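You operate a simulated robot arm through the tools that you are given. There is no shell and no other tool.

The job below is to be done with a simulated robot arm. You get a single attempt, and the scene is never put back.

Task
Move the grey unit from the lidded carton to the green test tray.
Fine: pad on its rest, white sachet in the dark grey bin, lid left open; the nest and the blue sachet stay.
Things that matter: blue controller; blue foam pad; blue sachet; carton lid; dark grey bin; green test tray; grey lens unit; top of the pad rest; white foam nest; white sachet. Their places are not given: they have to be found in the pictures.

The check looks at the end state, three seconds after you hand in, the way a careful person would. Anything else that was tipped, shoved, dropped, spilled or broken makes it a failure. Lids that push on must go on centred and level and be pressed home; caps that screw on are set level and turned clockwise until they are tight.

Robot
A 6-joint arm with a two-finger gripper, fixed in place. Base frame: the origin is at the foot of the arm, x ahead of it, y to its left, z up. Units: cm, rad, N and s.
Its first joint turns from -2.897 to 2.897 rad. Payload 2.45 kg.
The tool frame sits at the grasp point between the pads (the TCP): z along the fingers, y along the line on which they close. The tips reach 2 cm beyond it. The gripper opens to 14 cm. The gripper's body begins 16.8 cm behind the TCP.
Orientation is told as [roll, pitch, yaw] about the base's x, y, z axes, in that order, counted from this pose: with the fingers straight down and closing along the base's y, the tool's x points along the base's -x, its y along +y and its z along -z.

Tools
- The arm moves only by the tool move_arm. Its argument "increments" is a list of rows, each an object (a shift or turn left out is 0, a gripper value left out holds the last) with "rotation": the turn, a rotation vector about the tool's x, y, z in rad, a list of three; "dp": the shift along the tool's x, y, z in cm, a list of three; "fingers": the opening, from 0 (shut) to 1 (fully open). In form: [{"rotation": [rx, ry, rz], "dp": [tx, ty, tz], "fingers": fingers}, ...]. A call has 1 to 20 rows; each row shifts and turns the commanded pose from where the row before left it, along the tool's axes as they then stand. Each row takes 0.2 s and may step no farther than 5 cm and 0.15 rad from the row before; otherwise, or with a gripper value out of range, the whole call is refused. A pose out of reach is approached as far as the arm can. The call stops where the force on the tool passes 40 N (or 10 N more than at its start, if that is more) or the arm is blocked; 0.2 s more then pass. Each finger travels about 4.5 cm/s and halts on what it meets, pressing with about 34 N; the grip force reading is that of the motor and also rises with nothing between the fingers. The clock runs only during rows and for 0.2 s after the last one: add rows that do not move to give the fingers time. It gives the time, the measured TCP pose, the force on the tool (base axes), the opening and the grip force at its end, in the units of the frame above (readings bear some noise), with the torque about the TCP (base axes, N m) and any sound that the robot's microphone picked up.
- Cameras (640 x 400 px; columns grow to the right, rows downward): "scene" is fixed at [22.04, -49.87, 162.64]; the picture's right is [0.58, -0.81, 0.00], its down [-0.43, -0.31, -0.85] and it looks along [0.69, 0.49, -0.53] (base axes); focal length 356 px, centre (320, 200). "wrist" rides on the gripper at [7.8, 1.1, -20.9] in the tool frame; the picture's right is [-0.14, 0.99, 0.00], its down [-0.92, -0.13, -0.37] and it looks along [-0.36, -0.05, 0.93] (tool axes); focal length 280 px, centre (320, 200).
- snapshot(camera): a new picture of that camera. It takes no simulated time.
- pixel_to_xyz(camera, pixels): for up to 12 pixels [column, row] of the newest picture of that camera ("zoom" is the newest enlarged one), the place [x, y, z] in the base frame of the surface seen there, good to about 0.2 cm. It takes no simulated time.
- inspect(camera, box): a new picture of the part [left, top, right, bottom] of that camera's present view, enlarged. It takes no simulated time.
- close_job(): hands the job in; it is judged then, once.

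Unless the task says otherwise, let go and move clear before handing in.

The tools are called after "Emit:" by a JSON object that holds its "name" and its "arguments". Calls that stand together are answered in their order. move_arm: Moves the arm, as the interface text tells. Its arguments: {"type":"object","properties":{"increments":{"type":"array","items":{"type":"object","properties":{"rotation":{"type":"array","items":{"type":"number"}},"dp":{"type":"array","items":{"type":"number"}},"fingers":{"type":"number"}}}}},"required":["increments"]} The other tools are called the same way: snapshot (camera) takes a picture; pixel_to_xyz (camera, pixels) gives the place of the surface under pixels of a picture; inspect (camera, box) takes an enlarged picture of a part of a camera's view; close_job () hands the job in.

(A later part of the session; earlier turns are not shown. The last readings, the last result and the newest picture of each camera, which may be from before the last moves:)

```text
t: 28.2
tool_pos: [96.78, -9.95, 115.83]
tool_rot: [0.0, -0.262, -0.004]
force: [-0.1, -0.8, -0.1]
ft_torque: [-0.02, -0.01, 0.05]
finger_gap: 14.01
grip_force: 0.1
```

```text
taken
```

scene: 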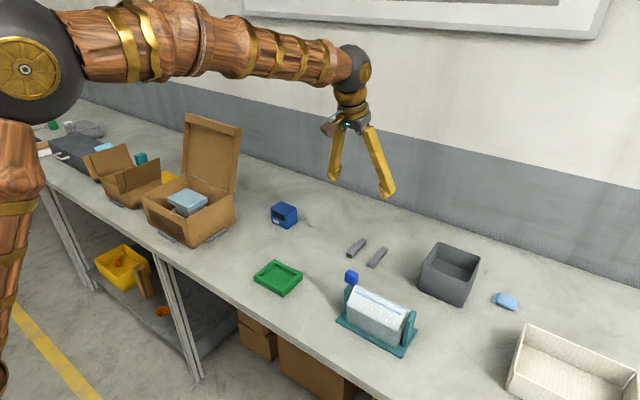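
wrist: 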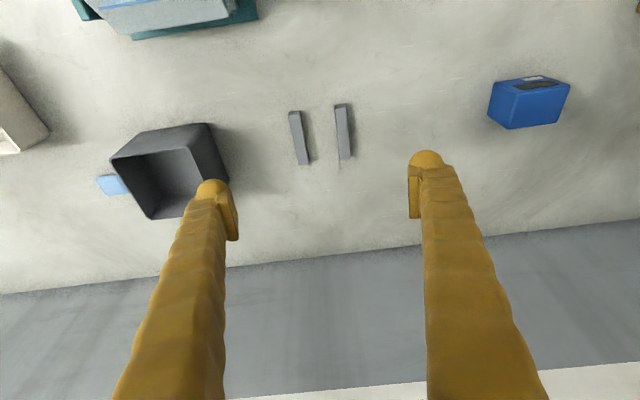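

The arm reaches here well with tilt 0.26. Rails are visible at (300,138) and (344,131); I'll enlarge and measure them, and the bin.

Emit:
{"name": "inspect", "arguments": {"camera": "wrist", "box": [270, 90, 380, 180]}}

Emit:
{"name": "pixel_to_xyz", "arguments": {"camera": "wrist", "pixels": [[291, 113], [302, 112], [298, 140], [308, 163], [300, 163], [337, 106], [346, 106], [345, 132], [351, 155], [342, 157], [341, 125], [295, 130]]}}

Emit:
{"name": "pixel_to_xyz", "arguments": {"camera": "wrist", "pixels": [[112, 157], [210, 124], [150, 217], [228, 185], [170, 180], [160, 138], [130, 187], [150, 200], [200, 150], [107, 183], [95, 185], [125, 190]]}}

```text
4.44 times, centred on (325, 135) of wrist
```

zoom: 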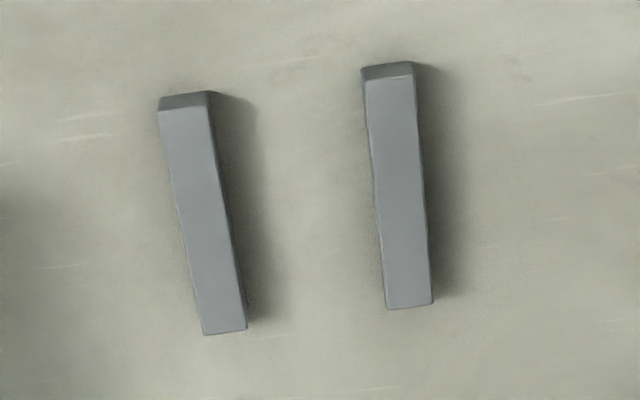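

```text
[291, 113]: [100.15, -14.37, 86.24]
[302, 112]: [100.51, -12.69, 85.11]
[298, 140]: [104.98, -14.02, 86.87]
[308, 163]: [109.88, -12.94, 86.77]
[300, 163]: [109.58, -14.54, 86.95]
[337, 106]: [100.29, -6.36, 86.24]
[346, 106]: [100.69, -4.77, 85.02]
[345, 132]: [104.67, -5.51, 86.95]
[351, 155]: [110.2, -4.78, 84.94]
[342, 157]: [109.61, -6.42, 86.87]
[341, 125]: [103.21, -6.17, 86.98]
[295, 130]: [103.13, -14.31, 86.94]
```

```text
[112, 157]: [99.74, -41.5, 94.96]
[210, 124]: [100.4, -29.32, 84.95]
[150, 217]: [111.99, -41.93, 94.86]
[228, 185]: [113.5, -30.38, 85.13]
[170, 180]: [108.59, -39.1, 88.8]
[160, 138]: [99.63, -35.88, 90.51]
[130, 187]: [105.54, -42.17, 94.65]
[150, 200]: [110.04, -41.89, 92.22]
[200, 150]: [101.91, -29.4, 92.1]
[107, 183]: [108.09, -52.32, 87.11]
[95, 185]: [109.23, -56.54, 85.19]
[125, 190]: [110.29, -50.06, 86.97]
```

Rails: x 100.1–109.9, centres y≈-13.7 and -5.65, top z≈86.95, so the pad goes to (105,-9.7). Bin rim is x 99.7–112, y -29.4…-42, z≈94.9. I'll test the descent here with the empty gripper to z≈92.

Emit:
{"name": "move_arm", "arguments": {"increments": [{"dp": [-0.29, 0.04, 4.19]}, {"dp": [-0.29, 0.04, 4.19]}, {"dp": [-0.29, 0.04, 4.19]}, {"dp": [-0.29, 0.04, 4.19]}, {"dp": [-0.29, 0.04, 4.19]}, {"dp": [-0.29, 0.04, 4.19]}, {}]}}

```text
t: 29.9
tool_pos: [105.05, -10.06, 92.02]
tool_rot: [-0.002, -0.263, -0.003]
force: [-0.5, 0.1, -0.2]
ft_torque: [-0.01, 0.0, 0.01]
finger_gap: 14.01
grip_force: 0.0
```

Reach is confirmed at the rest. I'll go back the same way to above the pad.

Emit:
{"name": "move_arm", "arguments": {"increments": [{"dp": [0.29, 0, -4.19]}, {"dp": [0.29, 0, -4.19]}, {"dp": [0.29, 0, -4.19]}, {"dp": [0.29, 0, -4.19]}, {"dp": [0.29, 0, -4.19]}, {"dp": [0.29, 0, -4.19]}, {"dp": [3.0, 0, -3.42]}, {"dp": [3.0, 0, -3.42]}, {"dp": [3.0, 0, -3.42]}, {"dp": [3.0, 0, -3.42]}]}}

Emit:
{"name": "move_arm", "arguments": {"increments": [{"dp": [0, 4.77, 0]}, {"dp": [0, 4.77, 0]}, {"dp": [0, 4.77, 0]}, {"dp": [0, 4.77, 0]}, {"dp": [0, 4.77, 0]}, {"dp": [0, 4.77, 0]}, {"dp": [0, 4.77, 0]}, {"dp": [0, 4.77, 0]}, {"dp": [0, 4.77, 0]}, {"dp": [0, 4.77, 0]}, {"dp": [0, 4.77, 0]}, {"dp": [0, 4.77, 0]}, {"dp": [0, 4.77, 0]}, {}]}}

Emit:
{"name": "snapshot", "arguments": {"camera": "scene"}}

```text
t: 32.0
tool_pos: [81.61, -10.01, 125.36]
tool_rot: [-0.002, -0.262, -0.003]
force: [-0.5, -0.4, 0.5]
ft_torque: [0.03, 0.03, -0.03]
finger_gap: 14.0
grip_force: 0.0
```

```text
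t: 35.0
tool_pos: [81.67, 52.19, 125.6]
tool_rot: [-0.003, -0.263, -0.003]
force: [-0.4, 0.6, 0.3]
ft_torque: [0.02, 0.02, 0.0]
finger_gap: 14.0
grip_force: 0.1
```

```text
taken
```

scene: 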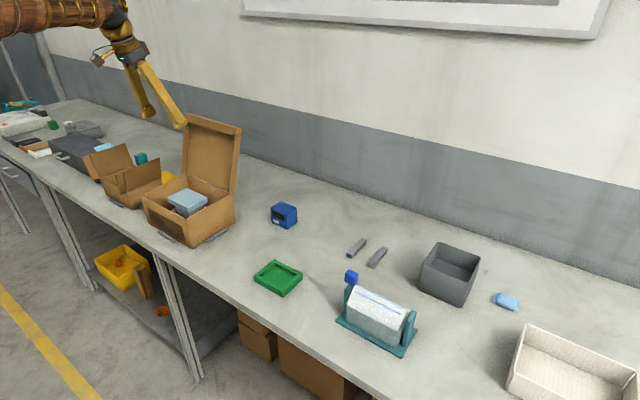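

Back above the pad at (81.7,52.2,125.6). I'll descend to z≈103, centring over (82.9,51.9).

Emit:
{"name": "move_arm", "arguments": {"increments": [{"dp": [0.94, -0.06, 4.43]}, {"dp": [0.94, -0.06, 4.43]}, {"dp": [0.94, -0.06, 4.43]}, {"dp": [0.94, -0.06, 4.43]}, {"dp": [0.94, -0.06, 4.43]}, {}]}}

Emit:
{"name": "snapshot", "arguments": {"camera": "wrist"}}

Emit:
{"name": "inspect", "arguments": {"camera": "scene", "box": [120, 120, 260, 240]}}

```text
t: 36.5
tool_pos: [82.83, 51.4, 102.95]
tool_rot: [-0.004, -0.263, -0.004]
force: [-0.3, 0.1, 0.0]
ft_torque: [0.01, -0.01, 0.0]
finger_gap: 13.98
grip_force: 0.2
```

```text
taken
```

wrist: 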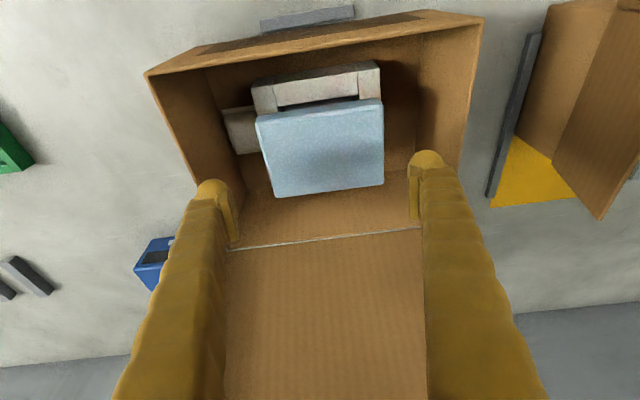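

```text
3.33 times, centred on (190, 180) of scene
```

zoom: 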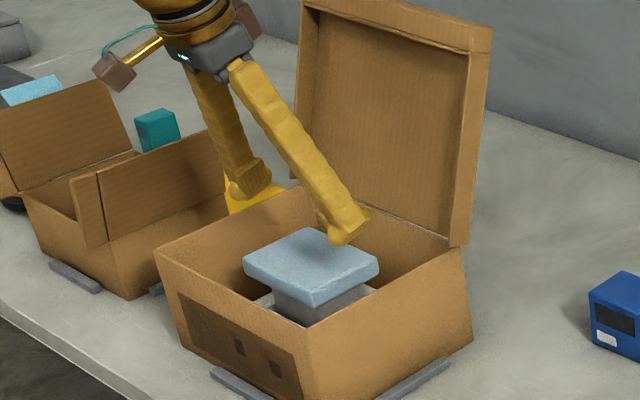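

Now close above the pad; I'll re-measure the pad's edges (corners ≈ (256,120), (381,100), (383,183), (276,196)) for exact centring.

Emit:
{"name": "pixel_to_xyz", "arguments": {"camera": "wrist", "pixels": [[262, 128], [272, 190], [265, 155], [378, 108], [380, 180], [379, 145], [320, 115], [330, 185], [275, 100], [365, 75], [320, 95], [240, 130]]}}

Emit:
{"name": "inspect", "arguments": {"camera": "wrist", "box": [220, 40, 420, 220]}}

```text
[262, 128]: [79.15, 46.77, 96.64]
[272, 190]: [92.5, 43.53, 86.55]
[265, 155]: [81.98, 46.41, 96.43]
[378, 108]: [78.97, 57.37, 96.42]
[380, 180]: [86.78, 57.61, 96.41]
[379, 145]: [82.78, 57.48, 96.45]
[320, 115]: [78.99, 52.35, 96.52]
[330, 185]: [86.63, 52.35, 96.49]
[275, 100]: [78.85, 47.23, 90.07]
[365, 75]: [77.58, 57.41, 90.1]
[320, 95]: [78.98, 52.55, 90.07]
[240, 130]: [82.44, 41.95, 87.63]
```

```text
2.22 times, centred on (320, 130) of wrist
```

zoom: 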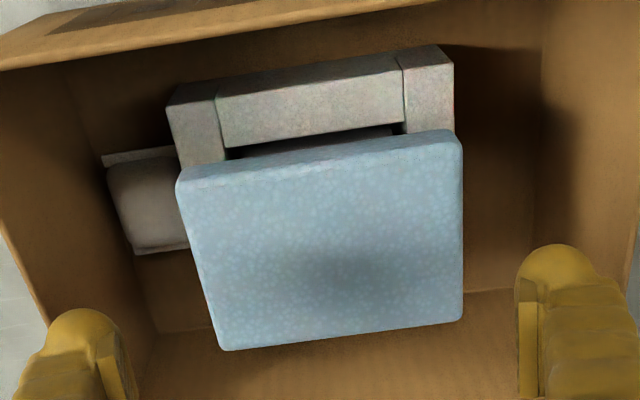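

Pad centre is (82.9,52.0). I'll shift 0.6 cm left, descend to mid-pad (z≈95.4) and close.

Emit:
{"name": "move_arm", "arguments": {"increments": [{"dp": [0.65, 0.2, 2.43]}, {"dp": [0.65, 0.2, 2.43]}, {"dp": [0.65, 0.2, 2.43]}, {}]}}

Emit:
{"name": "snapshot", "arguments": {"camera": "wrist"}}

Emit:
{"name": "inspect", "arguments": {"camera": "scene", "box": [150, 160, 240, 230]}}

```text
t: 37.5
tool_pos: [83.03, 52.0, 95.3]
tool_rot: [-0.002, -0.262, -0.004]
force: [-0.5, 0.4, -0.3]
ft_torque: [0.03, -0.03, 0.01]
finger_gap: 13.99
grip_force: 0.2
```

```text
taken
```

wrist: 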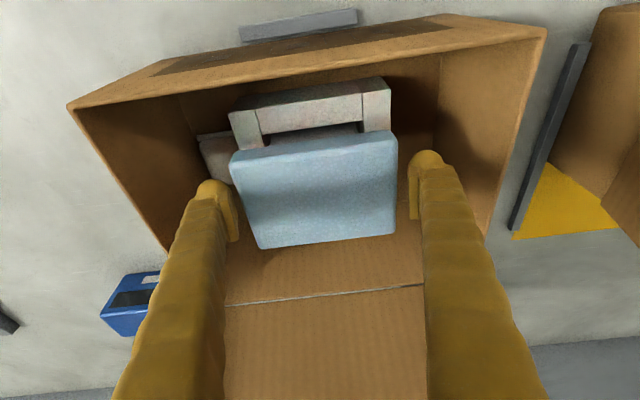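

```text
5.71 times, centred on (195, 195) of scene
```

zoom: 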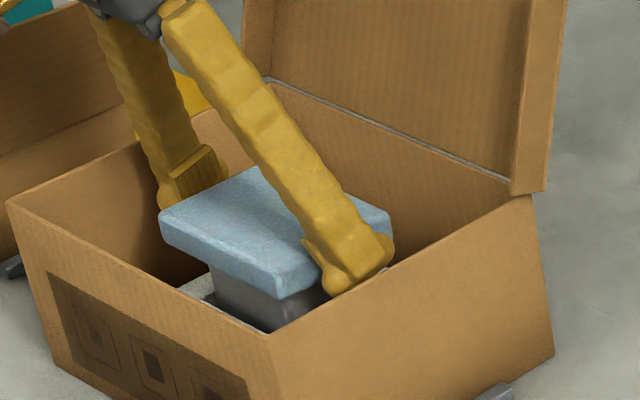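

The fingers straddle the pad on both sides at mid-height. I'll close on it and lift slightly.

Emit:
{"name": "move_arm", "arguments": {"increments": [{"fingers": 0.78}, {"fingers": 0.78}, {"fingers": 0.74}, {"fingers": 0.74}, {"fingers": 0.74}]}}

Emit:
{"name": "snapshot", "arguments": {"camera": "wrist"}}

```text
t: 38.6
tool_pos: [82.81, 52.2, 95.32]
tool_rot: [-0.002, -0.263, -0.003]
force: [-0.4, 0.0, 0.6]
ft_torque: [-0.02, 0.02, -0.02]
finger_gap: 12.4
grip_force: 33.8
```

```text
taken
```

wrist: 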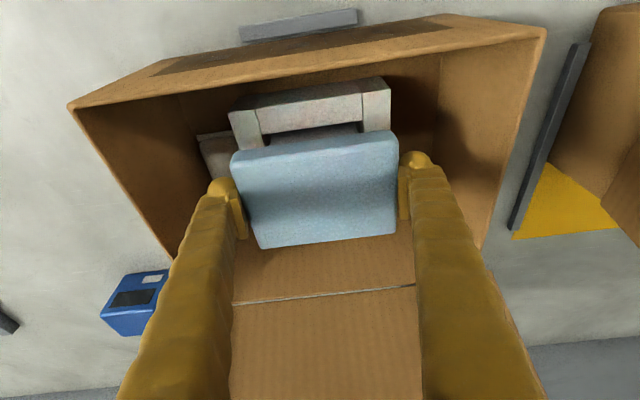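

The fingers stopped at 12.4 cm with 34 N, so they hold the pad. I'll lift 3 cm and check the unit stays.

Emit:
{"name": "move_arm", "arguments": {"increments": [{"dp": [-0.26, 0, -0.97]}, {"dp": [-0.26, 0, -0.97]}, {"dp": [-0.26, 0, -0.97]}, {}]}}

Emit:
{"name": "inspect", "arguments": {"camera": "scene", "box": [150, 160, 240, 230]}}

Emit:
{"name": "snapshot", "arguments": {"camera": "wrist"}}

```text
t: 39.6
tool_pos: [82.97, 52.28, 98.39]
tool_rot: [-0.003, -0.263, -0.003]
force: [-0.3, -0.6, -0.9]
ft_torque: [-0.02, 0.01, -0.01]
finger_gap: 12.38
grip_force: 34.2
```

```text
5.71 times, centred on (195, 195) of scene
```

zoom: 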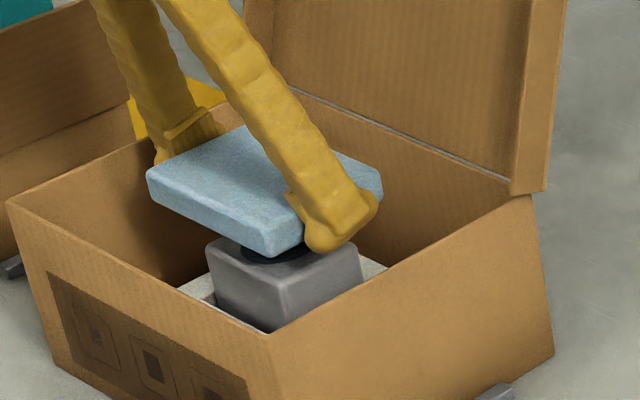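

```text
taken
```

wrist: 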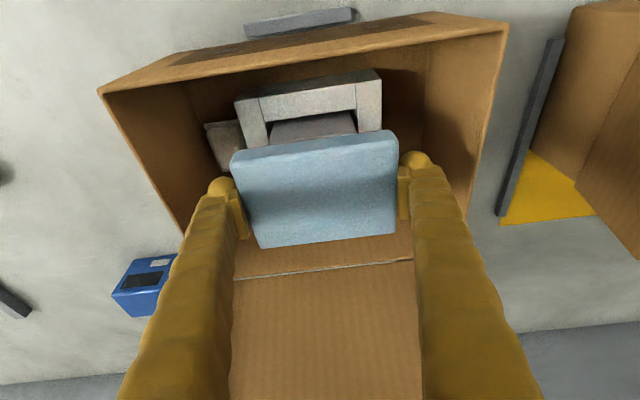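

The pad lifts cleanly; the unit remains in the nest. I'll raise it to z≈125 and carry it toward the rest.

Emit:
{"name": "move_arm", "arguments": {"increments": [{"dp": [-1.17, 0, -4.35]}, {"dp": [-1.17, 0, -4.35]}, {"dp": [-1.17, 0, -4.35]}, {"dp": [-1.17, 0, -4.35]}, {"dp": [-1.17, 0, -4.35]}, {"dp": [-1.17, 0, -4.35]}, {"dp": [0, -3, 0]}, {"dp": [0, -4.5, 0]}, {"dp": [0, -4.5, 0]}, {"dp": [0, -4.5, 0]}, {"dp": [0, -4.5, 0]}, {"dp": [0, -4.5, 0]}, {"dp": [0, -4.5, 0]}, {"dp": [0, -4.5, 0]}, {"dp": [0, -4.5, 0]}, {"dp": [0, -4.5, 0]}, {"dp": [0, -4.5, 0]}, {"dp": [0, -4.5, 0]}, {}]}}

Emit:
{"name": "snapshot", "arguments": {"camera": "wrist"}}

```text
t: 43.6
tool_pos: [82.54, -0.52, 125.59]
tool_rot: [-0.003, -0.264, -0.001]
force: [0.1, -0.2, 0.4]
ft_torque: [-0.02, 0.05, -0.03]
finger_gap: 12.34
grip_force: 34.2
```

```text
taken
```

wrist: 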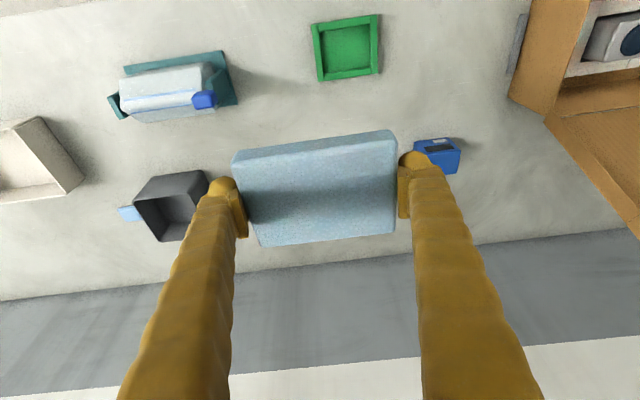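

The pad is held level. I'll move to above the rails at (105,-9.75), z≈95.

Emit:
{"name": "move_arm", "arguments": {"increments": [{"dp": [-1.53, -1.02, 3.93]}, {"dp": [-1.53, -1.02, 3.93]}, {"dp": [-1.53, -1.02, 3.93]}, {"dp": [-1.53, -1.02, 3.93]}, {"dp": [-1.53, -1.02, 3.93]}, {"dp": [-1.53, -1.02, 3.93]}, {"dp": [-1.53, -1.02, 3.93]}, {"dp": [-1.53, -1.02, 3.93]}, {"dp": [-1.53, -1.02, 3.93]}, {}]}}

Emit:
{"name": "snapshot", "arguments": {"camera": "wrist"}}

Emit:
{"name": "inspect", "arguments": {"camera": "scene", "box": [300, 180, 440, 290]}}

```text
t: 45.9
tool_pos: [105.32, -9.44, 94.91]
tool_rot: [-0.004, -0.262, -0.003]
force: [-1.0, -0.7, -0.3]
ft_torque: [-0.02, 0.01, -0.03]
finger_gap: 12.29
grip_force: 34.1
```

```text
taken
```

wrist: 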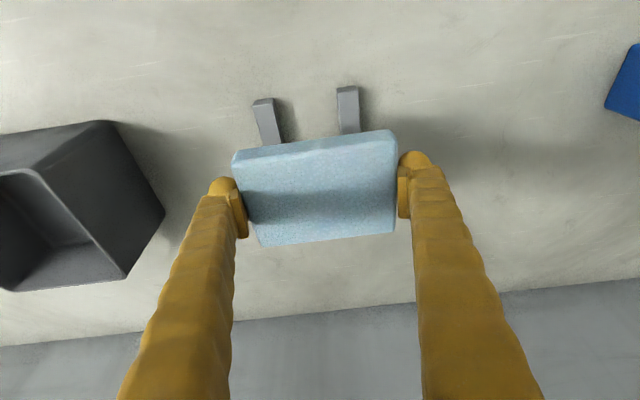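

```text
3.64 times, centred on (370, 235) of scene
```

zoom: 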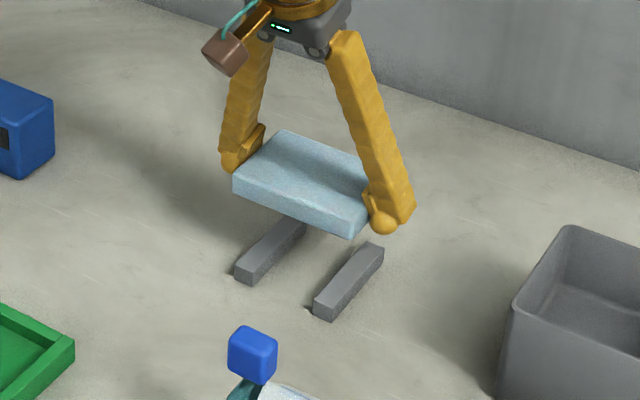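

The pad hangs above the rails. I'll verify its position and level before lowering.

Emit:
{"name": "pixel_to_xyz", "arguments": {"camera": "wrist", "pixels": [[245, 160], [388, 140], [265, 238], [388, 225], [320, 150], [325, 235], [320, 190]]}}

```text
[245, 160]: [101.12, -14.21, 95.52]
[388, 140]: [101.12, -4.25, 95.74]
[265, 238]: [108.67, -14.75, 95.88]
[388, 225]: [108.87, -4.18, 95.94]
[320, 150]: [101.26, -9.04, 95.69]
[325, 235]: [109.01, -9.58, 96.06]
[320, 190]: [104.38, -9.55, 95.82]
```

Pad top at z≈95.8, nearly level, centred (105,-9.5). Lower 6.2 cm, then creep down to the rails.

Emit:
{"name": "move_arm", "arguments": {"increments": [{"dp": [0.54, -0.12, 2.0]}, {"dp": [0.54, -0.12, 2.0]}, {"dp": [0.54, 0, 2.0]}, {}]}}

Emit:
{"name": "snapshot", "arguments": {"camera": "wrist"}}

Emit:
{"name": "inspect", "arguments": {"camera": "scene", "box": [320, 200, 420, 280]}}

Emit:
{"name": "pixel_to_xyz", "arguments": {"camera": "wrist", "pixels": [[245, 160], [388, 140], [265, 238], [388, 225], [320, 150], [325, 235], [320, 190]]}}

```text
t: 46.9
tool_pos: [105.3, -9.71, 88.67]
tool_rot: [-0.002, -0.265, -0.004]
force: [-1.1, -0.5, -0.3]
ft_torque: [0.0, 0.03, -0.01]
finger_gap: 12.26
grip_force: 34.1
```

```text
taken
```

wrist: 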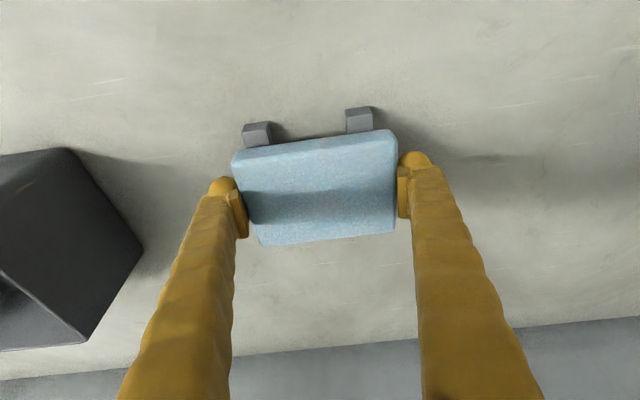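

```text
5.00 times, centred on (370, 240) of scene
```

zoom: 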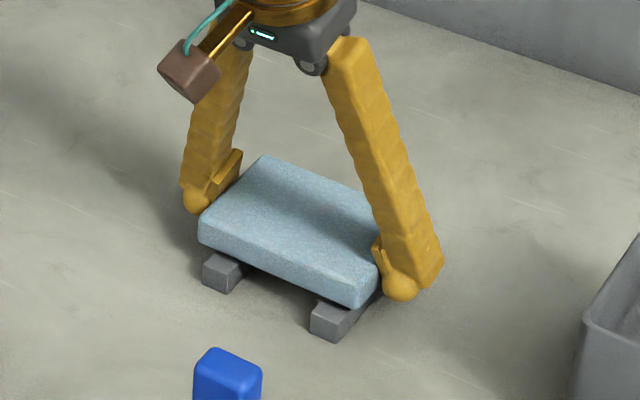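

```text
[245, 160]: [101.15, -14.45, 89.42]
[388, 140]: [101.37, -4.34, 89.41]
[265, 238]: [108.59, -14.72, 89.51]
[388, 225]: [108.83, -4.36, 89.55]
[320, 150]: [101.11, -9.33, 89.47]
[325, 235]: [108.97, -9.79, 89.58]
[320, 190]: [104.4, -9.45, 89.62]
```

Pad top is at z≈89.5, bottom about 0.4 cm above the rails. I'll creep down watching the force.

Emit:
{"name": "move_arm", "arguments": {"increments": [{"dp": [0.03, 0, 0.12]}, {"dp": [0.03, 0, 0.12]}, {"dp": [0.03, 0, 0.12]}, {}]}}

Emit:
{"name": "inspect", "arguments": {"camera": "scene", "box": [320, 200, 420, 280]}}

```text
t: 47.9
tool_pos: [105.26, -9.68, 88.37]
tool_rot: [-0.002, -0.266, -0.003]
force: [-2.2, 3.0, 6.7]
ft_torque: [-0.06, 0.1, -0.06]
finger_gap: 12.24
grip_force: 34.3
```

```text
5.00 times, centred on (370, 240) of scene
```

zoom: 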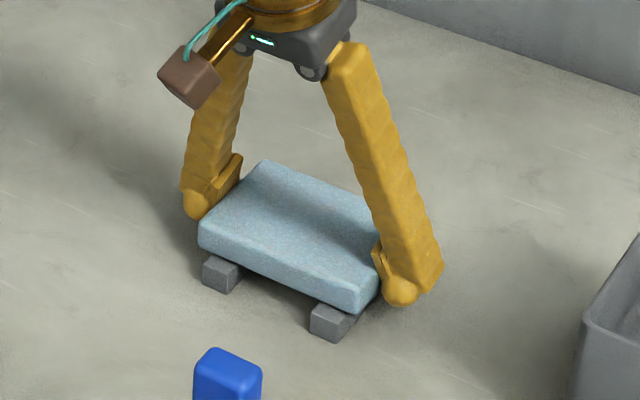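

Contact force of ~7 N: the pad rests on the rails. I'll open fully and rise clear.

Emit:
{"name": "move_arm", "arguments": {"increments": [{"fingers": 0.93}, {"fingers": 1}, {"fingers": 1}, {"fingers": 1}, {"dp": [-0.52, 0, -1.93]}, {"dp": [-1.17, 0, -4.35]}, {"dp": [-1.17, 0, -4.35]}, {"dp": [-1.17, 0, -4.35]}, {}]}}

Emit:
{"name": "snapshot", "arguments": {"camera": "wrist"}}

Emit:
{"name": "inspect", "arguments": {"camera": "scene", "box": [320, 200, 420, 280]}}

```text
t: 49.9
tool_pos: [105.22, -9.77, 103.87]
tool_rot: [-0.001, -0.262, -0.005]
force: [-0.3, 0.3, -0.1]
ft_torque: [-0.01, 0.0, 0.01]
finger_gap: 14.02
grip_force: 0.0
```

```text
taken
```

wrist: 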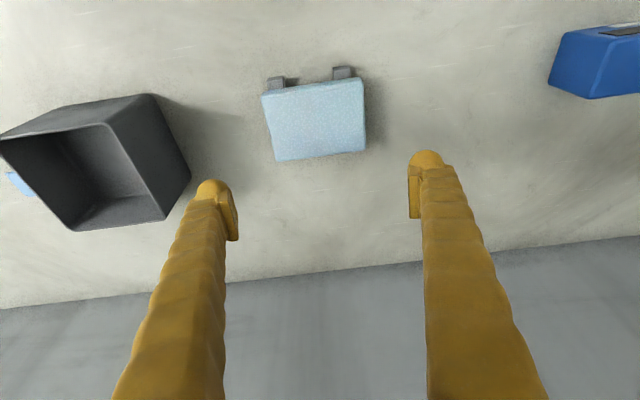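

```text
5.00 times, centred on (370, 240) of scene
```

zoom: 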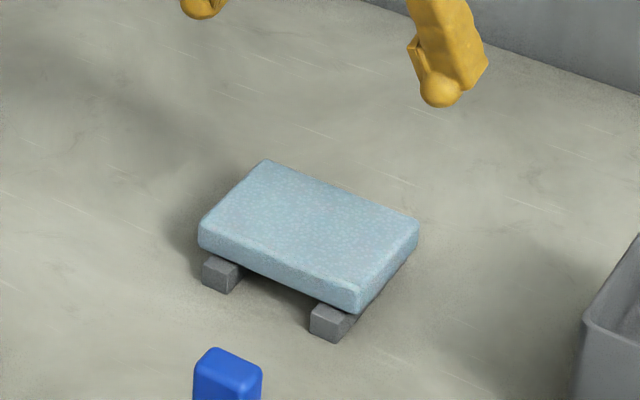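

The pad sits squarely on its rest. I'll return over the carton to view the unit, nest and sachet.

Emit:
{"name": "move_arm", "arguments": {"increments": [{"dp": [2.42, 0, -3.76]}, {"dp": [2.42, 0, -3.76]}, {"dp": [2.42, 0, -3.76]}, {"dp": [2.42, 0, -3.76]}, {"dp": [2.42, 0, -3.76]}, {"dp": [2.42, 0, -3.76]}, {"dp": [2.42, 0, -3.76]}, {"dp": [0, 4.6, 0]}, {"dp": [0, 4.6, 0]}, {"dp": [0, 4.6, 0]}, {"dp": [0, 4.6, 0]}, {"dp": [0, 4.6, 0]}, {"dp": [0, 4.6, 0]}, {"dp": [0, 4.6, 0]}, {"dp": [0, 4.6, 0]}, {"dp": [0, 4.6, 0]}, {"dp": [0, 4.6, 0]}, {"dp": [0, 4.6, 0]}, {"dp": [0, 4.6, 0]}, {}]}}

Emit:
{"name": "move_arm", "arguments": {"increments": [{"dp": [3.0, 0, 3]}, {"dp": [3.0, 0, 3]}, {"dp": [3.0, 0, 3]}, {}]}}

Emit:
{"name": "snapshot", "arguments": {"camera": "wrist"}}

Emit:
{"name": "inspect", "arguments": {"camera": "wrist", "box": [240, 20, 440, 180]}}

Emit:
{"name": "inspect", "arguments": {"camera": "scene", "box": [150, 170, 240, 230]}}

```text
t: 54.0
tool_pos: [82.42, 45.4, 124.6]
tool_rot: [-0.004, -0.264, -0.003]
force: [-0.1, 0.1, 0.3]
ft_torque: [-0.01, 0.02, 0.01]
finger_gap: 14.03
grip_force: 0.0
```

```text
t: 55.0
tool_pos: [75.96, 45.69, 113.53]
tool_rot: [-0.004, -0.263, -0.003]
force: [-0.3, 0.4, -0.2]
ft_torque: [0.01, 0.01, 0.03]
finger_gap: 13.99
grip_force: 0.1
```

```text
taken
```

wrist: 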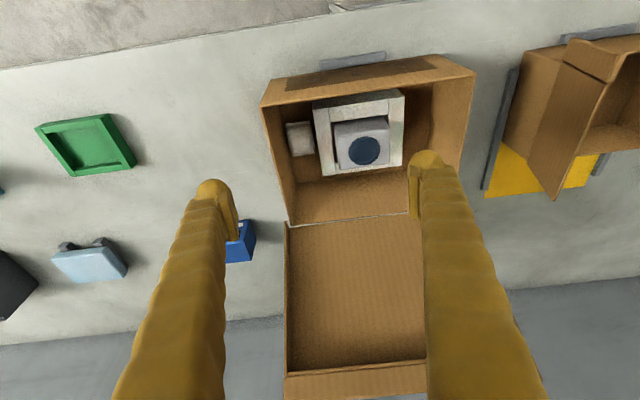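

```text
2.50 times, centred on (340, 100) of wrist
```

zoom: 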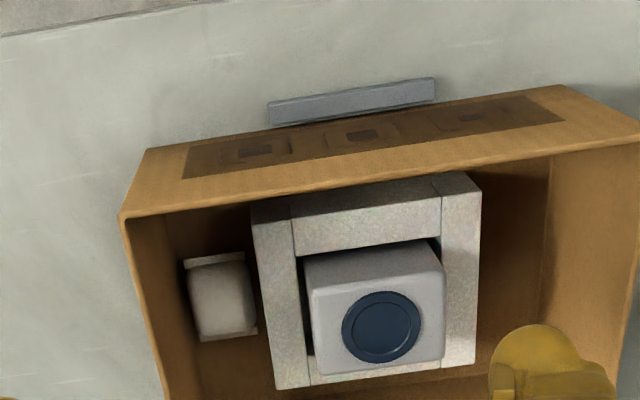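

```text
6.67 times, centred on (195, 200) of scene
```

zoom: 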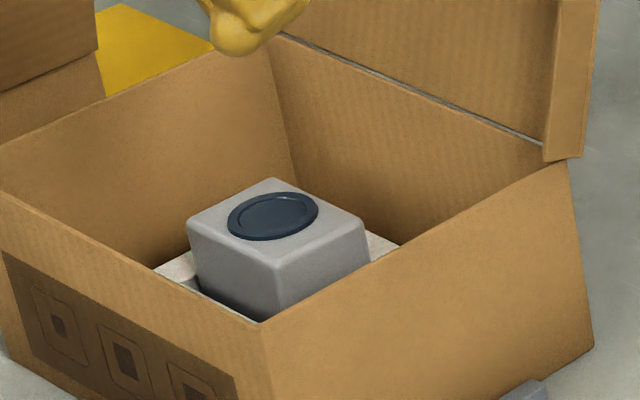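

The unit (grey block, dark lens up at (365,150)) sits in a frame-like nest and the white sachet lies at (300,139). I'll measure their geometry.

Emit:
{"name": "pixel_to_xyz", "arguments": {"camera": "wrist", "pixels": [[338, 140], [340, 166], [386, 160], [384, 135], [365, 150], [365, 128], [337, 126], [385, 122], [350, 140], [380, 165], [345, 167], [375, 138]]}}

Emit:
{"name": "pixel_to_xyz", "arguments": {"camera": "wrist", "pixels": [[300, 139], [288, 128], [310, 124], [314, 152], [293, 155], [291, 140], [312, 138], [318, 105], [398, 92], [328, 172], [402, 160], [325, 140]]}}

Emit:
{"name": "pixel_to_xyz", "arguments": {"camera": "scene", "pixels": [[188, 197], [178, 203], [188, 210], [200, 202], [188, 202], [182, 210], [195, 211], [188, 215], [174, 209], [206, 205]]}}

```text
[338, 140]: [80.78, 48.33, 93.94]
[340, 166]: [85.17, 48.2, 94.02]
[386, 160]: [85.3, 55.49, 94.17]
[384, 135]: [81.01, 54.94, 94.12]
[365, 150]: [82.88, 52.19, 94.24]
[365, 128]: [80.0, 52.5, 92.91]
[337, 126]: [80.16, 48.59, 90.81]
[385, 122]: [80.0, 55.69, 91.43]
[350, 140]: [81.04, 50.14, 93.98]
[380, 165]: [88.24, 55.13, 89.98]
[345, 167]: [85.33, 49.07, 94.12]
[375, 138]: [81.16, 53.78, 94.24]
```

```text
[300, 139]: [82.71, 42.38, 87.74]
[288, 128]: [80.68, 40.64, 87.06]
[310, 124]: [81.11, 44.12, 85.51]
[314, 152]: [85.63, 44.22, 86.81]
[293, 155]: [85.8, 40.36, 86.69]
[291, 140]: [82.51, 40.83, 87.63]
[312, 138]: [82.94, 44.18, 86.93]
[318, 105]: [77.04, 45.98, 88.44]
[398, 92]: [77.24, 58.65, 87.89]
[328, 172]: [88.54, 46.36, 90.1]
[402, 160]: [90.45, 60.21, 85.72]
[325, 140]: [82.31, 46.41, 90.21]
```

```text
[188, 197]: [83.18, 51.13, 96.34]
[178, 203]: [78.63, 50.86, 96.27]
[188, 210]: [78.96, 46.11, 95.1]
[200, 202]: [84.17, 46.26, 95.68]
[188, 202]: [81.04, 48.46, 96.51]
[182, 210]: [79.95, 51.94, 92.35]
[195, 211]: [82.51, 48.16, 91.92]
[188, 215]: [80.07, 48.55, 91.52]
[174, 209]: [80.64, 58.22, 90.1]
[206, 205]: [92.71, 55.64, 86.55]
```

Unit: x 80–85.8, y 48.1–55.9, top z≈94.1, protruding ~4 cm above the nest (z 90). Sachet: x 80.2–86.3, y 40.3–44.5, top 87.7. I'll take the unit first: move above it and descend to z≈98 to check.

Emit:
{"name": "move_arm", "arguments": {"increments": [{"dp": [-1.06, 1.58, 2.75], "fingers": 0.75}, {"dp": [-1.06, 1.58, 2.75]}, {"dp": [-1.06, 1.58, 2.75]}, {"dp": [-1.06, 1.58, 2.75]}, {"dp": [0.73, 0, 2.7]}, {"dp": [0.73, 0, 2.7]}, {}]}}

Emit:
{"name": "snapshot", "arguments": {"camera": "wrist"}}

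Emit:
{"name": "snapshot", "arguments": {"camera": "scene"}}

```text
t: 56.6
tool_pos: [82.81, 51.84, 98.46]
tool_rot: [-0.001, -0.265, -0.005]
force: [0.0, -0.2, -0.3]
ft_torque: [0.03, -0.02, 0.03]
finger_gap: 10.51
grip_force: 0.0
```

```text
taken
```

wrist: 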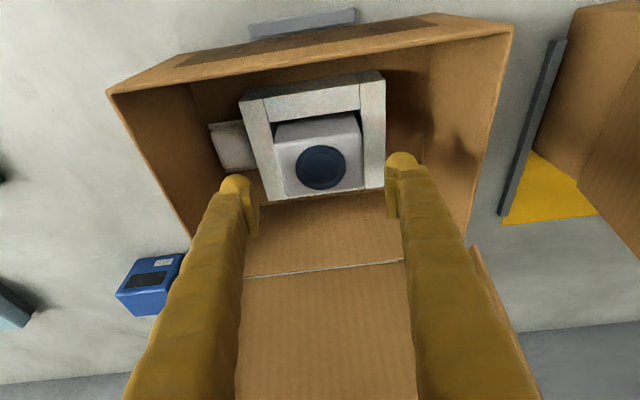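

```text
taken
```

scene: 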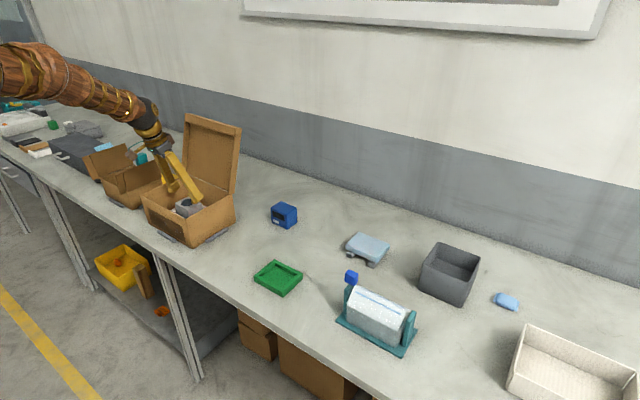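

I'm centred above at (82.8,51.8,98.5). I'll measure the unit's top edges once more for centring.

Emit:
{"name": "pixel_to_xyz", "arguments": {"camera": "wrist", "pixels": [[279, 150], [284, 192], [277, 140], [357, 140], [361, 180], [359, 160], [320, 168], [320, 143], [325, 195], [281, 165]]}}

Emit:
{"name": "inspect", "arguments": {"camera": "wrist", "box": [220, 60, 420, 240]}}

```text
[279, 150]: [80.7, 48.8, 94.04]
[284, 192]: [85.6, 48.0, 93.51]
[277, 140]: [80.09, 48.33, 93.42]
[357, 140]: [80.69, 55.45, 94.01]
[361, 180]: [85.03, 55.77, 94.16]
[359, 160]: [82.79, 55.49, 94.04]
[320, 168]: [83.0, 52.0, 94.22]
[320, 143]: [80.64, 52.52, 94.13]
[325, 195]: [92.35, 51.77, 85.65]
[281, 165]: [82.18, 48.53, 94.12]
```

```text
2.22 times, centred on (320, 150) of wrist
```

zoom: 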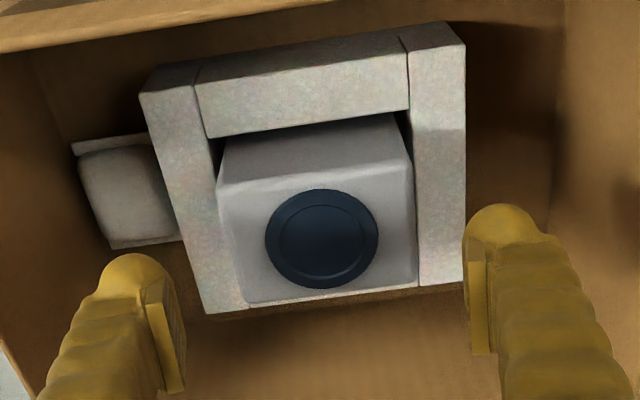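

Unit centre (83.0,52.0). I'll descend to z≈92.8 (tips just above the nest) and grip.

Emit:
{"name": "move_arm", "arguments": {"increments": [{"dp": [0.64, 0.09, 2.76]}, {"dp": [0.64, 0.09, 2.76]}, {}, {"fingers": 0.55}, {"fingers": 0.5}, {"fingers": 0.5}, {"fingers": 0.5}, {"fingers": 0.5}]}}

Emit:
{"name": "snapshot", "arguments": {"camera": "wrist"}}

```text
t: 58.5
tool_pos: [83.13, 51.99, 92.81]
tool_rot: [-0.004, -0.262, -0.004]
force: [0.2, 1.4, -1.4]
ft_torque: [-0.04, -0.01, 0.0]
finger_gap: 8.34
grip_force: 34.2
```

```text
taken
```

wrist: 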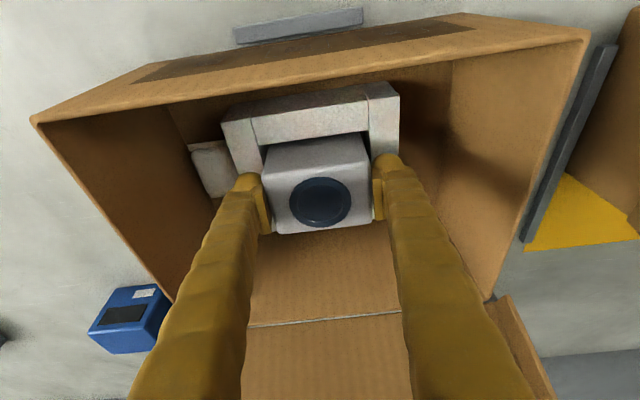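

Grip at 8.34 cm with 34 N, firmly on the unit. I'll lift 4 cm and verify the nest stays.

Emit:
{"name": "move_arm", "arguments": {"increments": [{"dp": [-0.26, 0, -0.97]}, {"dp": [-0.26, 0, -0.97]}, {"dp": [-0.26, 0, -0.97]}, {"dp": [-0.26, 0, -0.97]}, {"dp": [-0.26, 0, -0.97]}, {}]}}

Emit:
{"name": "inspect", "arguments": {"camera": "scene", "box": [150, 160, 240, 230]}}

Emit:
{"name": "snapshot", "arguments": {"camera": "wrist"}}

```text
t: 59.9
tool_pos: [83.0, 51.94, 97.79]
tool_rot: [-0.003, -0.264, -0.004]
force: [0.3, -1.0, -5.7]
ft_torque: [-0.01, -0.04, -0.01]
finger_gap: 8.35
grip_force: 33.9
```

```text
5.71 times, centred on (195, 195) of scene
```

zoom: 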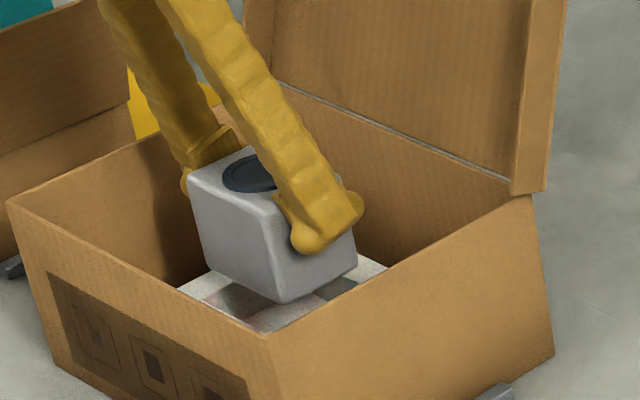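

```text
taken
```

wrist: 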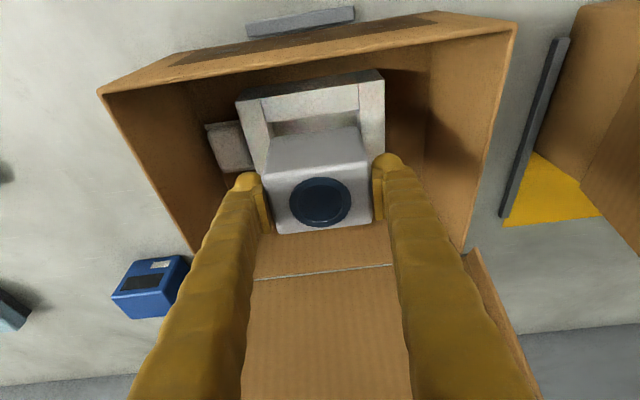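

The unit is out of the nest, held level, ~5 N. I'll raise it clear of the carton and measure the green tray.

Emit:
{"name": "move_arm", "arguments": {"increments": [{"dp": [-1.04, 0, -3.86]}, {"dp": [-1.04, 0, -3.86]}, {"dp": [-1.04, 0, -3.86]}, {"dp": [-1.04, 0, -3.86]}, {"dp": [-1.04, 0, -3.86]}, {}]}}

Emit:
{"name": "snapshot", "arguments": {"camera": "scene"}}

Emit:
{"name": "inspect", "arguments": {"camera": "scene", "box": [245, 250, 315, 305]}}

Emit:
{"name": "snapshot", "arguments": {"camera": "wrist"}}

```text
t: 61.2
tool_pos: [83.02, 52.08, 117.71]
tool_rot: [-0.003, -0.264, -0.004]
force: [-1.4, -0.9, -5.4]
ft_torque: [0.04, 0.01, -0.01]
finger_gap: 8.34
grip_force: 33.9
```

```text
taken
```

scene: 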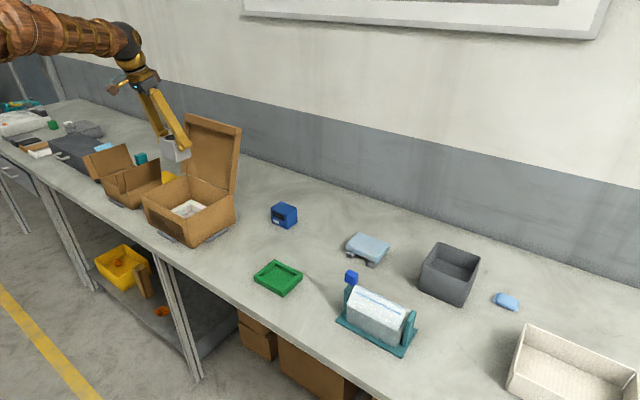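

```text
7.27 times, centred on (280, 278) of scene
```

zoom: 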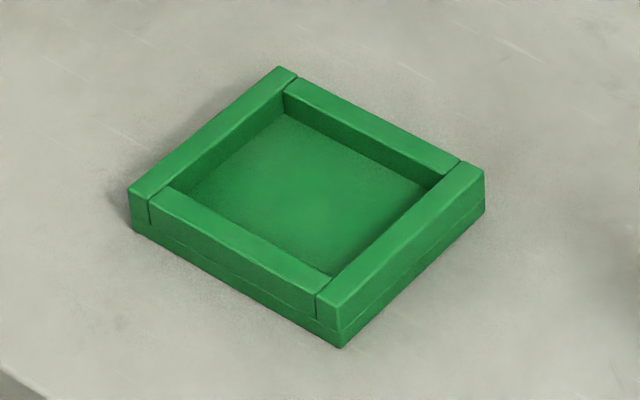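

```text
taken
```

wrist: 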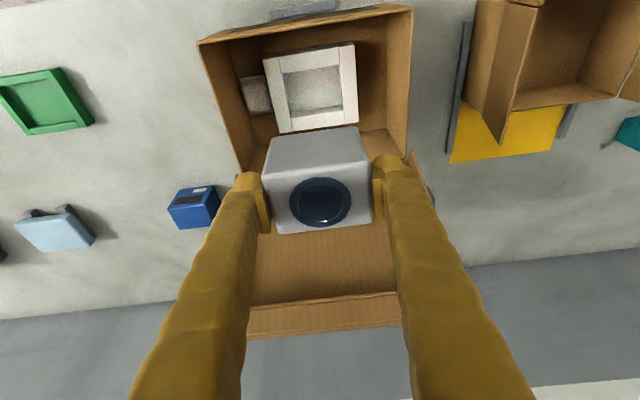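

The nest is empty and undisturbed. I'll measure the tray rims and floor in the enlarged view.

Emit:
{"name": "pixel_to_xyz", "arguments": {"camera": "zoom", "pixels": [[278, 70], [132, 190], [338, 300], [480, 172], [285, 88], [170, 195], [325, 272], [440, 185], [310, 190], [290, 115], [200, 195], [330, 262]]}}

Emit:
{"name": "pixel_to_xyz", "arguments": {"camera": "scene", "pixels": [[175, 145], [170, 155], [180, 158], [190, 150]]}}

```text
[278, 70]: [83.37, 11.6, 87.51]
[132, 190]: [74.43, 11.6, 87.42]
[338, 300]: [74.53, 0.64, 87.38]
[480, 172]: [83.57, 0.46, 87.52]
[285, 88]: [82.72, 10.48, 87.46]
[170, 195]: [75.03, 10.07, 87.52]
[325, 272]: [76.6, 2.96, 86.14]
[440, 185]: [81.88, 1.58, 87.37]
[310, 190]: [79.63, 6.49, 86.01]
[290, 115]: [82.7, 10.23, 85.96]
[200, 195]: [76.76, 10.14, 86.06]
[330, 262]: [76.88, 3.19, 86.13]
```

```text
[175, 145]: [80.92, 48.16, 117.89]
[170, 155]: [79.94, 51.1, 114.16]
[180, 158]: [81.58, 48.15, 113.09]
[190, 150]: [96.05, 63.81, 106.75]
```

Tray: outer x 74.4–83.6, y 0.5–11.7, rim 87.5, floor 86.0. The fit may be close, so I'll zoom in more for the inner edges and the unit's own size.

Emit:
{"name": "inspect", "arguments": {"camera": "scene", "box": [150, 125, 200, 165]}}

Emit:
{"name": "inspect", "arguments": {"camera": "scene", "box": [252, 256, 304, 296]}}

Emit:
{"name": "pixel_to_xyz", "arguments": {"camera": "zoom", "pixels": [[260, 105], [270, 115], [280, 125], [450, 170], [460, 180], [470, 190], [300, 290], [340, 330], [200, 190], [130, 190], [150, 195], [330, 320]]}}

```text
10.00 times, centred on (175, 145) of scene
```

zoom: 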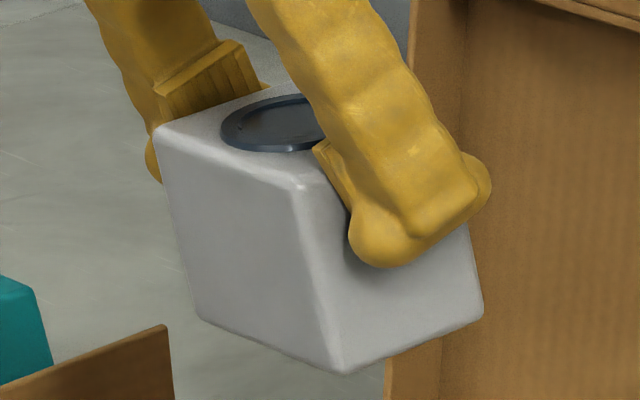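

```text
10.00 times, centred on (278, 276) of scene
```

zoom: 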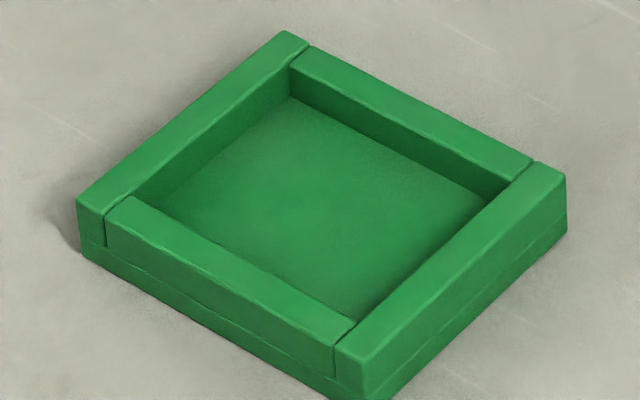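

```text
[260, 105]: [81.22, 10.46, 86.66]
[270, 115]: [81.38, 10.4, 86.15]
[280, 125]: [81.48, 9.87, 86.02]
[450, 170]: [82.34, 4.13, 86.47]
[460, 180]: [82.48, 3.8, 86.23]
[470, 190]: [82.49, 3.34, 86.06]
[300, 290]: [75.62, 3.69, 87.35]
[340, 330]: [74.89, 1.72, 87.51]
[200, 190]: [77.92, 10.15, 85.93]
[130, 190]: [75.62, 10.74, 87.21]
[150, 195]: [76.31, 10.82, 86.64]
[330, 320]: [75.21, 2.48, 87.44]
```

Tray interior is about x 75.6–82.4, y 1.75–10.45 (centre (79.0,6.1)); the unit (~6×8.3) fits with small clearance. I'll measure the held unit's bottom corner and edges relative to the TCP.

Emit:
{"name": "pixel_to_xyz", "arguments": {"camera": "scene", "pixels": [[176.5, 161.5], [173, 144.5], [190, 156], [164, 156], [162, 140], [177, 150], [170, 150], [183, 160]]}}

Emit:
{"name": "pixel_to_xyz", "arguments": {"camera": "wrist", "pixels": [[270, 140], [272, 170], [264, 180], [357, 132], [366, 180], [358, 150], [274, 225], [366, 215], [320, 140], [300, 140], [340, 150], [322, 200]]}}

```text
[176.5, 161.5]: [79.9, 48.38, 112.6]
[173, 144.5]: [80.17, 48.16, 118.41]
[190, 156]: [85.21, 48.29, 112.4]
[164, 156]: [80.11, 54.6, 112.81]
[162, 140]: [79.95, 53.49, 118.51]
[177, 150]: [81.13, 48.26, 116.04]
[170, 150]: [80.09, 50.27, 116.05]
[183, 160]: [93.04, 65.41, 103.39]
```

```text
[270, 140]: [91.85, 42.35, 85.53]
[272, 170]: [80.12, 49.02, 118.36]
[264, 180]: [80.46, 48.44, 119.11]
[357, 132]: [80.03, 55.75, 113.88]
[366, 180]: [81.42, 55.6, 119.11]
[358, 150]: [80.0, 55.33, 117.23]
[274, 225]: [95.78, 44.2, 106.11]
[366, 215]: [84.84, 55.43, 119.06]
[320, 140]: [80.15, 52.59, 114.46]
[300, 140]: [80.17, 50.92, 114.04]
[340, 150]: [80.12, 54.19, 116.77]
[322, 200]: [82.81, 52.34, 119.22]
```

The unit extends from TCP −5.5 to +1.4 cm vertically and about ±3 by ±3.85 cm, giving ~0.4 cm clearance per side in the tray. I'll carry it to above (79.0,6.1) and lower to z≈98.

Emit:
{"name": "move_arm", "arguments": {"increments": [{"dp": [0.39, -4.6, -0.1]}, {"dp": [0.39, -4.6, -0.1]}, {"dp": [0.39, -4.6, -0.1]}, {"dp": [0.39, -4.6, -0.1]}, {"dp": [0.39, -4.6, -0.1]}, {"dp": [0.39, -4.6, -0.1]}, {"dp": [0.39, -4.6, -0.1]}, {"dp": [0.39, -4.6, -0.1]}, {"dp": [0.39, -4.6, -0.1]}, {"dp": [0.39, -4.6, -0.1]}, {"dp": [1.02, 0, 3.81]}, {"dp": [1.02, 0, 3.81]}, {"dp": [1.02, 0, 3.81]}, {"dp": [1.02, 0, 3.81]}, {"dp": [1.02, 0, 3.81]}, {}]}}

Emit:
{"name": "snapshot", "arguments": {"camera": "wrist"}}

Emit:
{"name": "inspect", "arguments": {"camera": "scene", "box": [240, 210, 330, 300]}}

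```text
t: 64.7
tool_pos: [78.81, 6.06, 98.29]
tool_rot: [-0.002, -0.263, -0.004]
force: [1.0, -0.3, -6.0]
ft_torque: [0.01, -0.02, 0.0]
finger_gap: 8.34
grip_force: 34.1
```

```text
taken
```

wrist: 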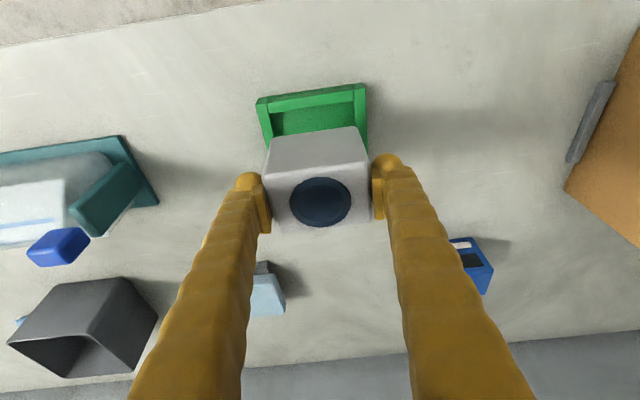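

```text
4.44 times, centred on (285, 255) of scene
```

zoom: 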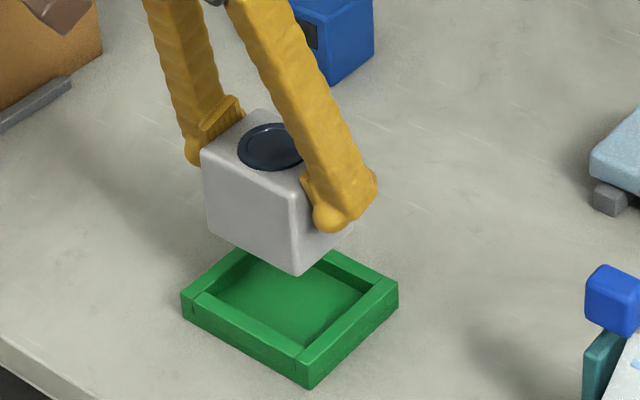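

The unit hangs above the tray, aligned. I'll lower to just above the rim and check alignment.

Emit:
{"name": "move_arm", "arguments": {"increments": [{"dp": [0.52, 0.02, 2.3]}, {"dp": [0.52, 0.02, 2.3]}, {}]}}

Emit:
{"name": "snapshot", "arguments": {"camera": "wrist"}}

Emit:
{"name": "snapshot", "arguments": {"camera": "scene"}}

Emit:
{"name": "inspect", "arguments": {"camera": "scene", "box": [252, 236, 312, 300]}}

Emit:
{"name": "inspect", "arguments": {"camera": "wrist", "box": [230, 80, 410, 240]}}

```text
t: 65.5
tool_pos: [78.98, 5.98, 93.53]
tool_rot: [-0.003, -0.265, -0.003]
force: [0.9, -0.1, -6.1]
ft_torque: [0.03, -0.02, 0.01]
finger_gap: 8.33
grip_force: 34.6
```

```text
taken
```

wrist: 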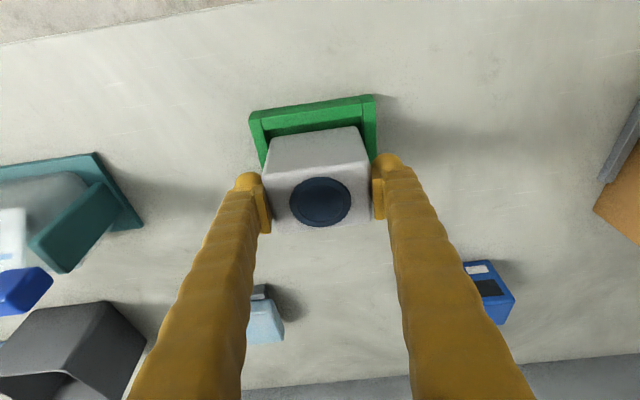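

```text
taken
```

scene: 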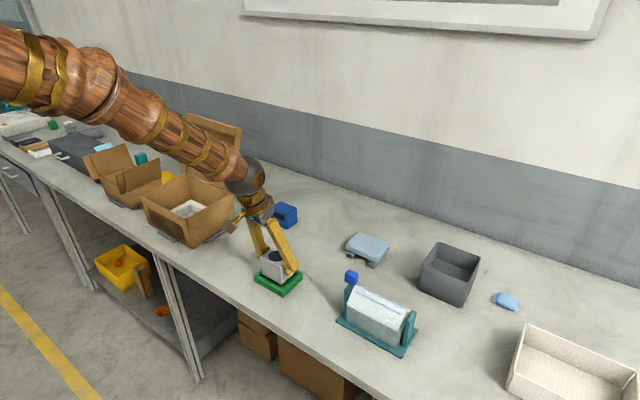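

```text
6.25 times, centred on (282, 268) of scene
```

zoom: 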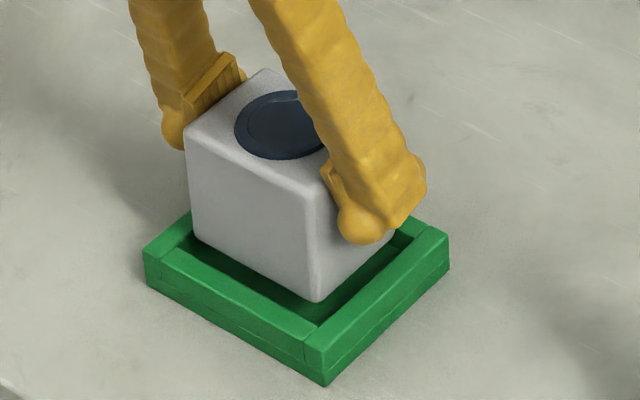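

```text
2.50 times, centred on (320, 160) of wrist
```

zoom: 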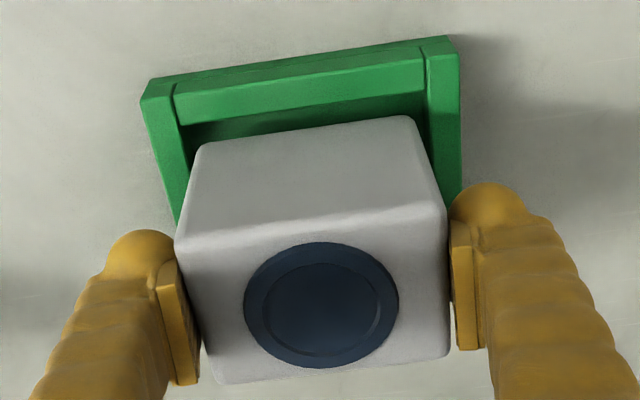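

Alignment looks good from both views. I'll verify with point measurements of the unit's faces versus the tray's inner walls.

Emit:
{"name": "pixel_to_xyz", "arguments": {"camera": "scene", "pixels": [[271, 272], [266, 268], [277, 280], [285, 279], [289, 277], [276, 270], [284, 272]]}}

Emit:
{"name": "pixel_to_xyz", "arguments": {"camera": "zoom", "pixels": [[205, 160], [410, 130], [300, 150], [300, 105], [180, 150], [440, 120], [173, 110], [425, 70]]}}

```text
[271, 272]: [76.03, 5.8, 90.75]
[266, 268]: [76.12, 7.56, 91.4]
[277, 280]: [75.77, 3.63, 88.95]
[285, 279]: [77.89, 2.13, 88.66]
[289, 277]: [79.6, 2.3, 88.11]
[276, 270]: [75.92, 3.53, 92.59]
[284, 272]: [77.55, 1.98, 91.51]
```

```text
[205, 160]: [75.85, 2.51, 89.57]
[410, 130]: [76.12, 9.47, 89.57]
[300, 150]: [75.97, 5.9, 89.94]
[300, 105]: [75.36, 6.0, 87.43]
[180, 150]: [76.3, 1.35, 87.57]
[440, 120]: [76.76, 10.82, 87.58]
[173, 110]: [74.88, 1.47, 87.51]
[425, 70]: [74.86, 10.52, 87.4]
```

Unit faces: front x≈75.97, right y≈2.13 — within inner walls (75.6 and 1.75). A 0.1 cm left shift, then lower 1.6 cm and creep to contact.

Emit:
{"name": "move_arm", "arguments": {"increments": [{"dp": [0.1, 0.1, 0.4]}, {"dp": [0.1, 0, 0.39]}, {"dp": [0.1, 0, 0.39]}, {"dp": [0.1, 0, 0.39]}, {}]}}

Emit:
{"name": "inspect", "arguments": {"camera": "scene", "box": [252, 236, 312, 300]}}

```text
t: 66.7
tool_pos: [79.13, 6.28, 91.95]
tool_rot: [-0.003, -0.263, -0.003]
force: [-1.2, 0.0, -5.4]
ft_torque: [-0.05, -0.01, -0.01]
finger_gap: 8.3
grip_force: 33.5
```

```text
6.25 times, centred on (282, 268) of scene
```

zoom: 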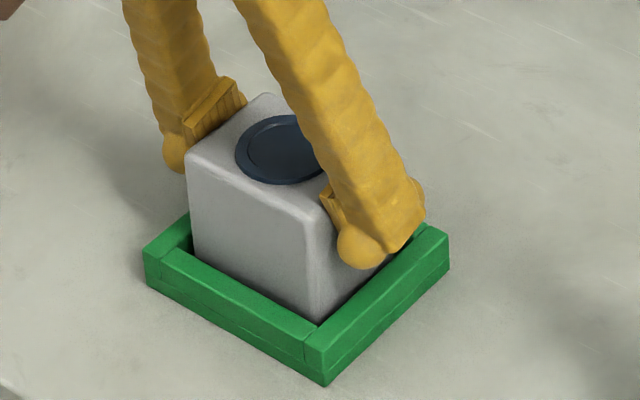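

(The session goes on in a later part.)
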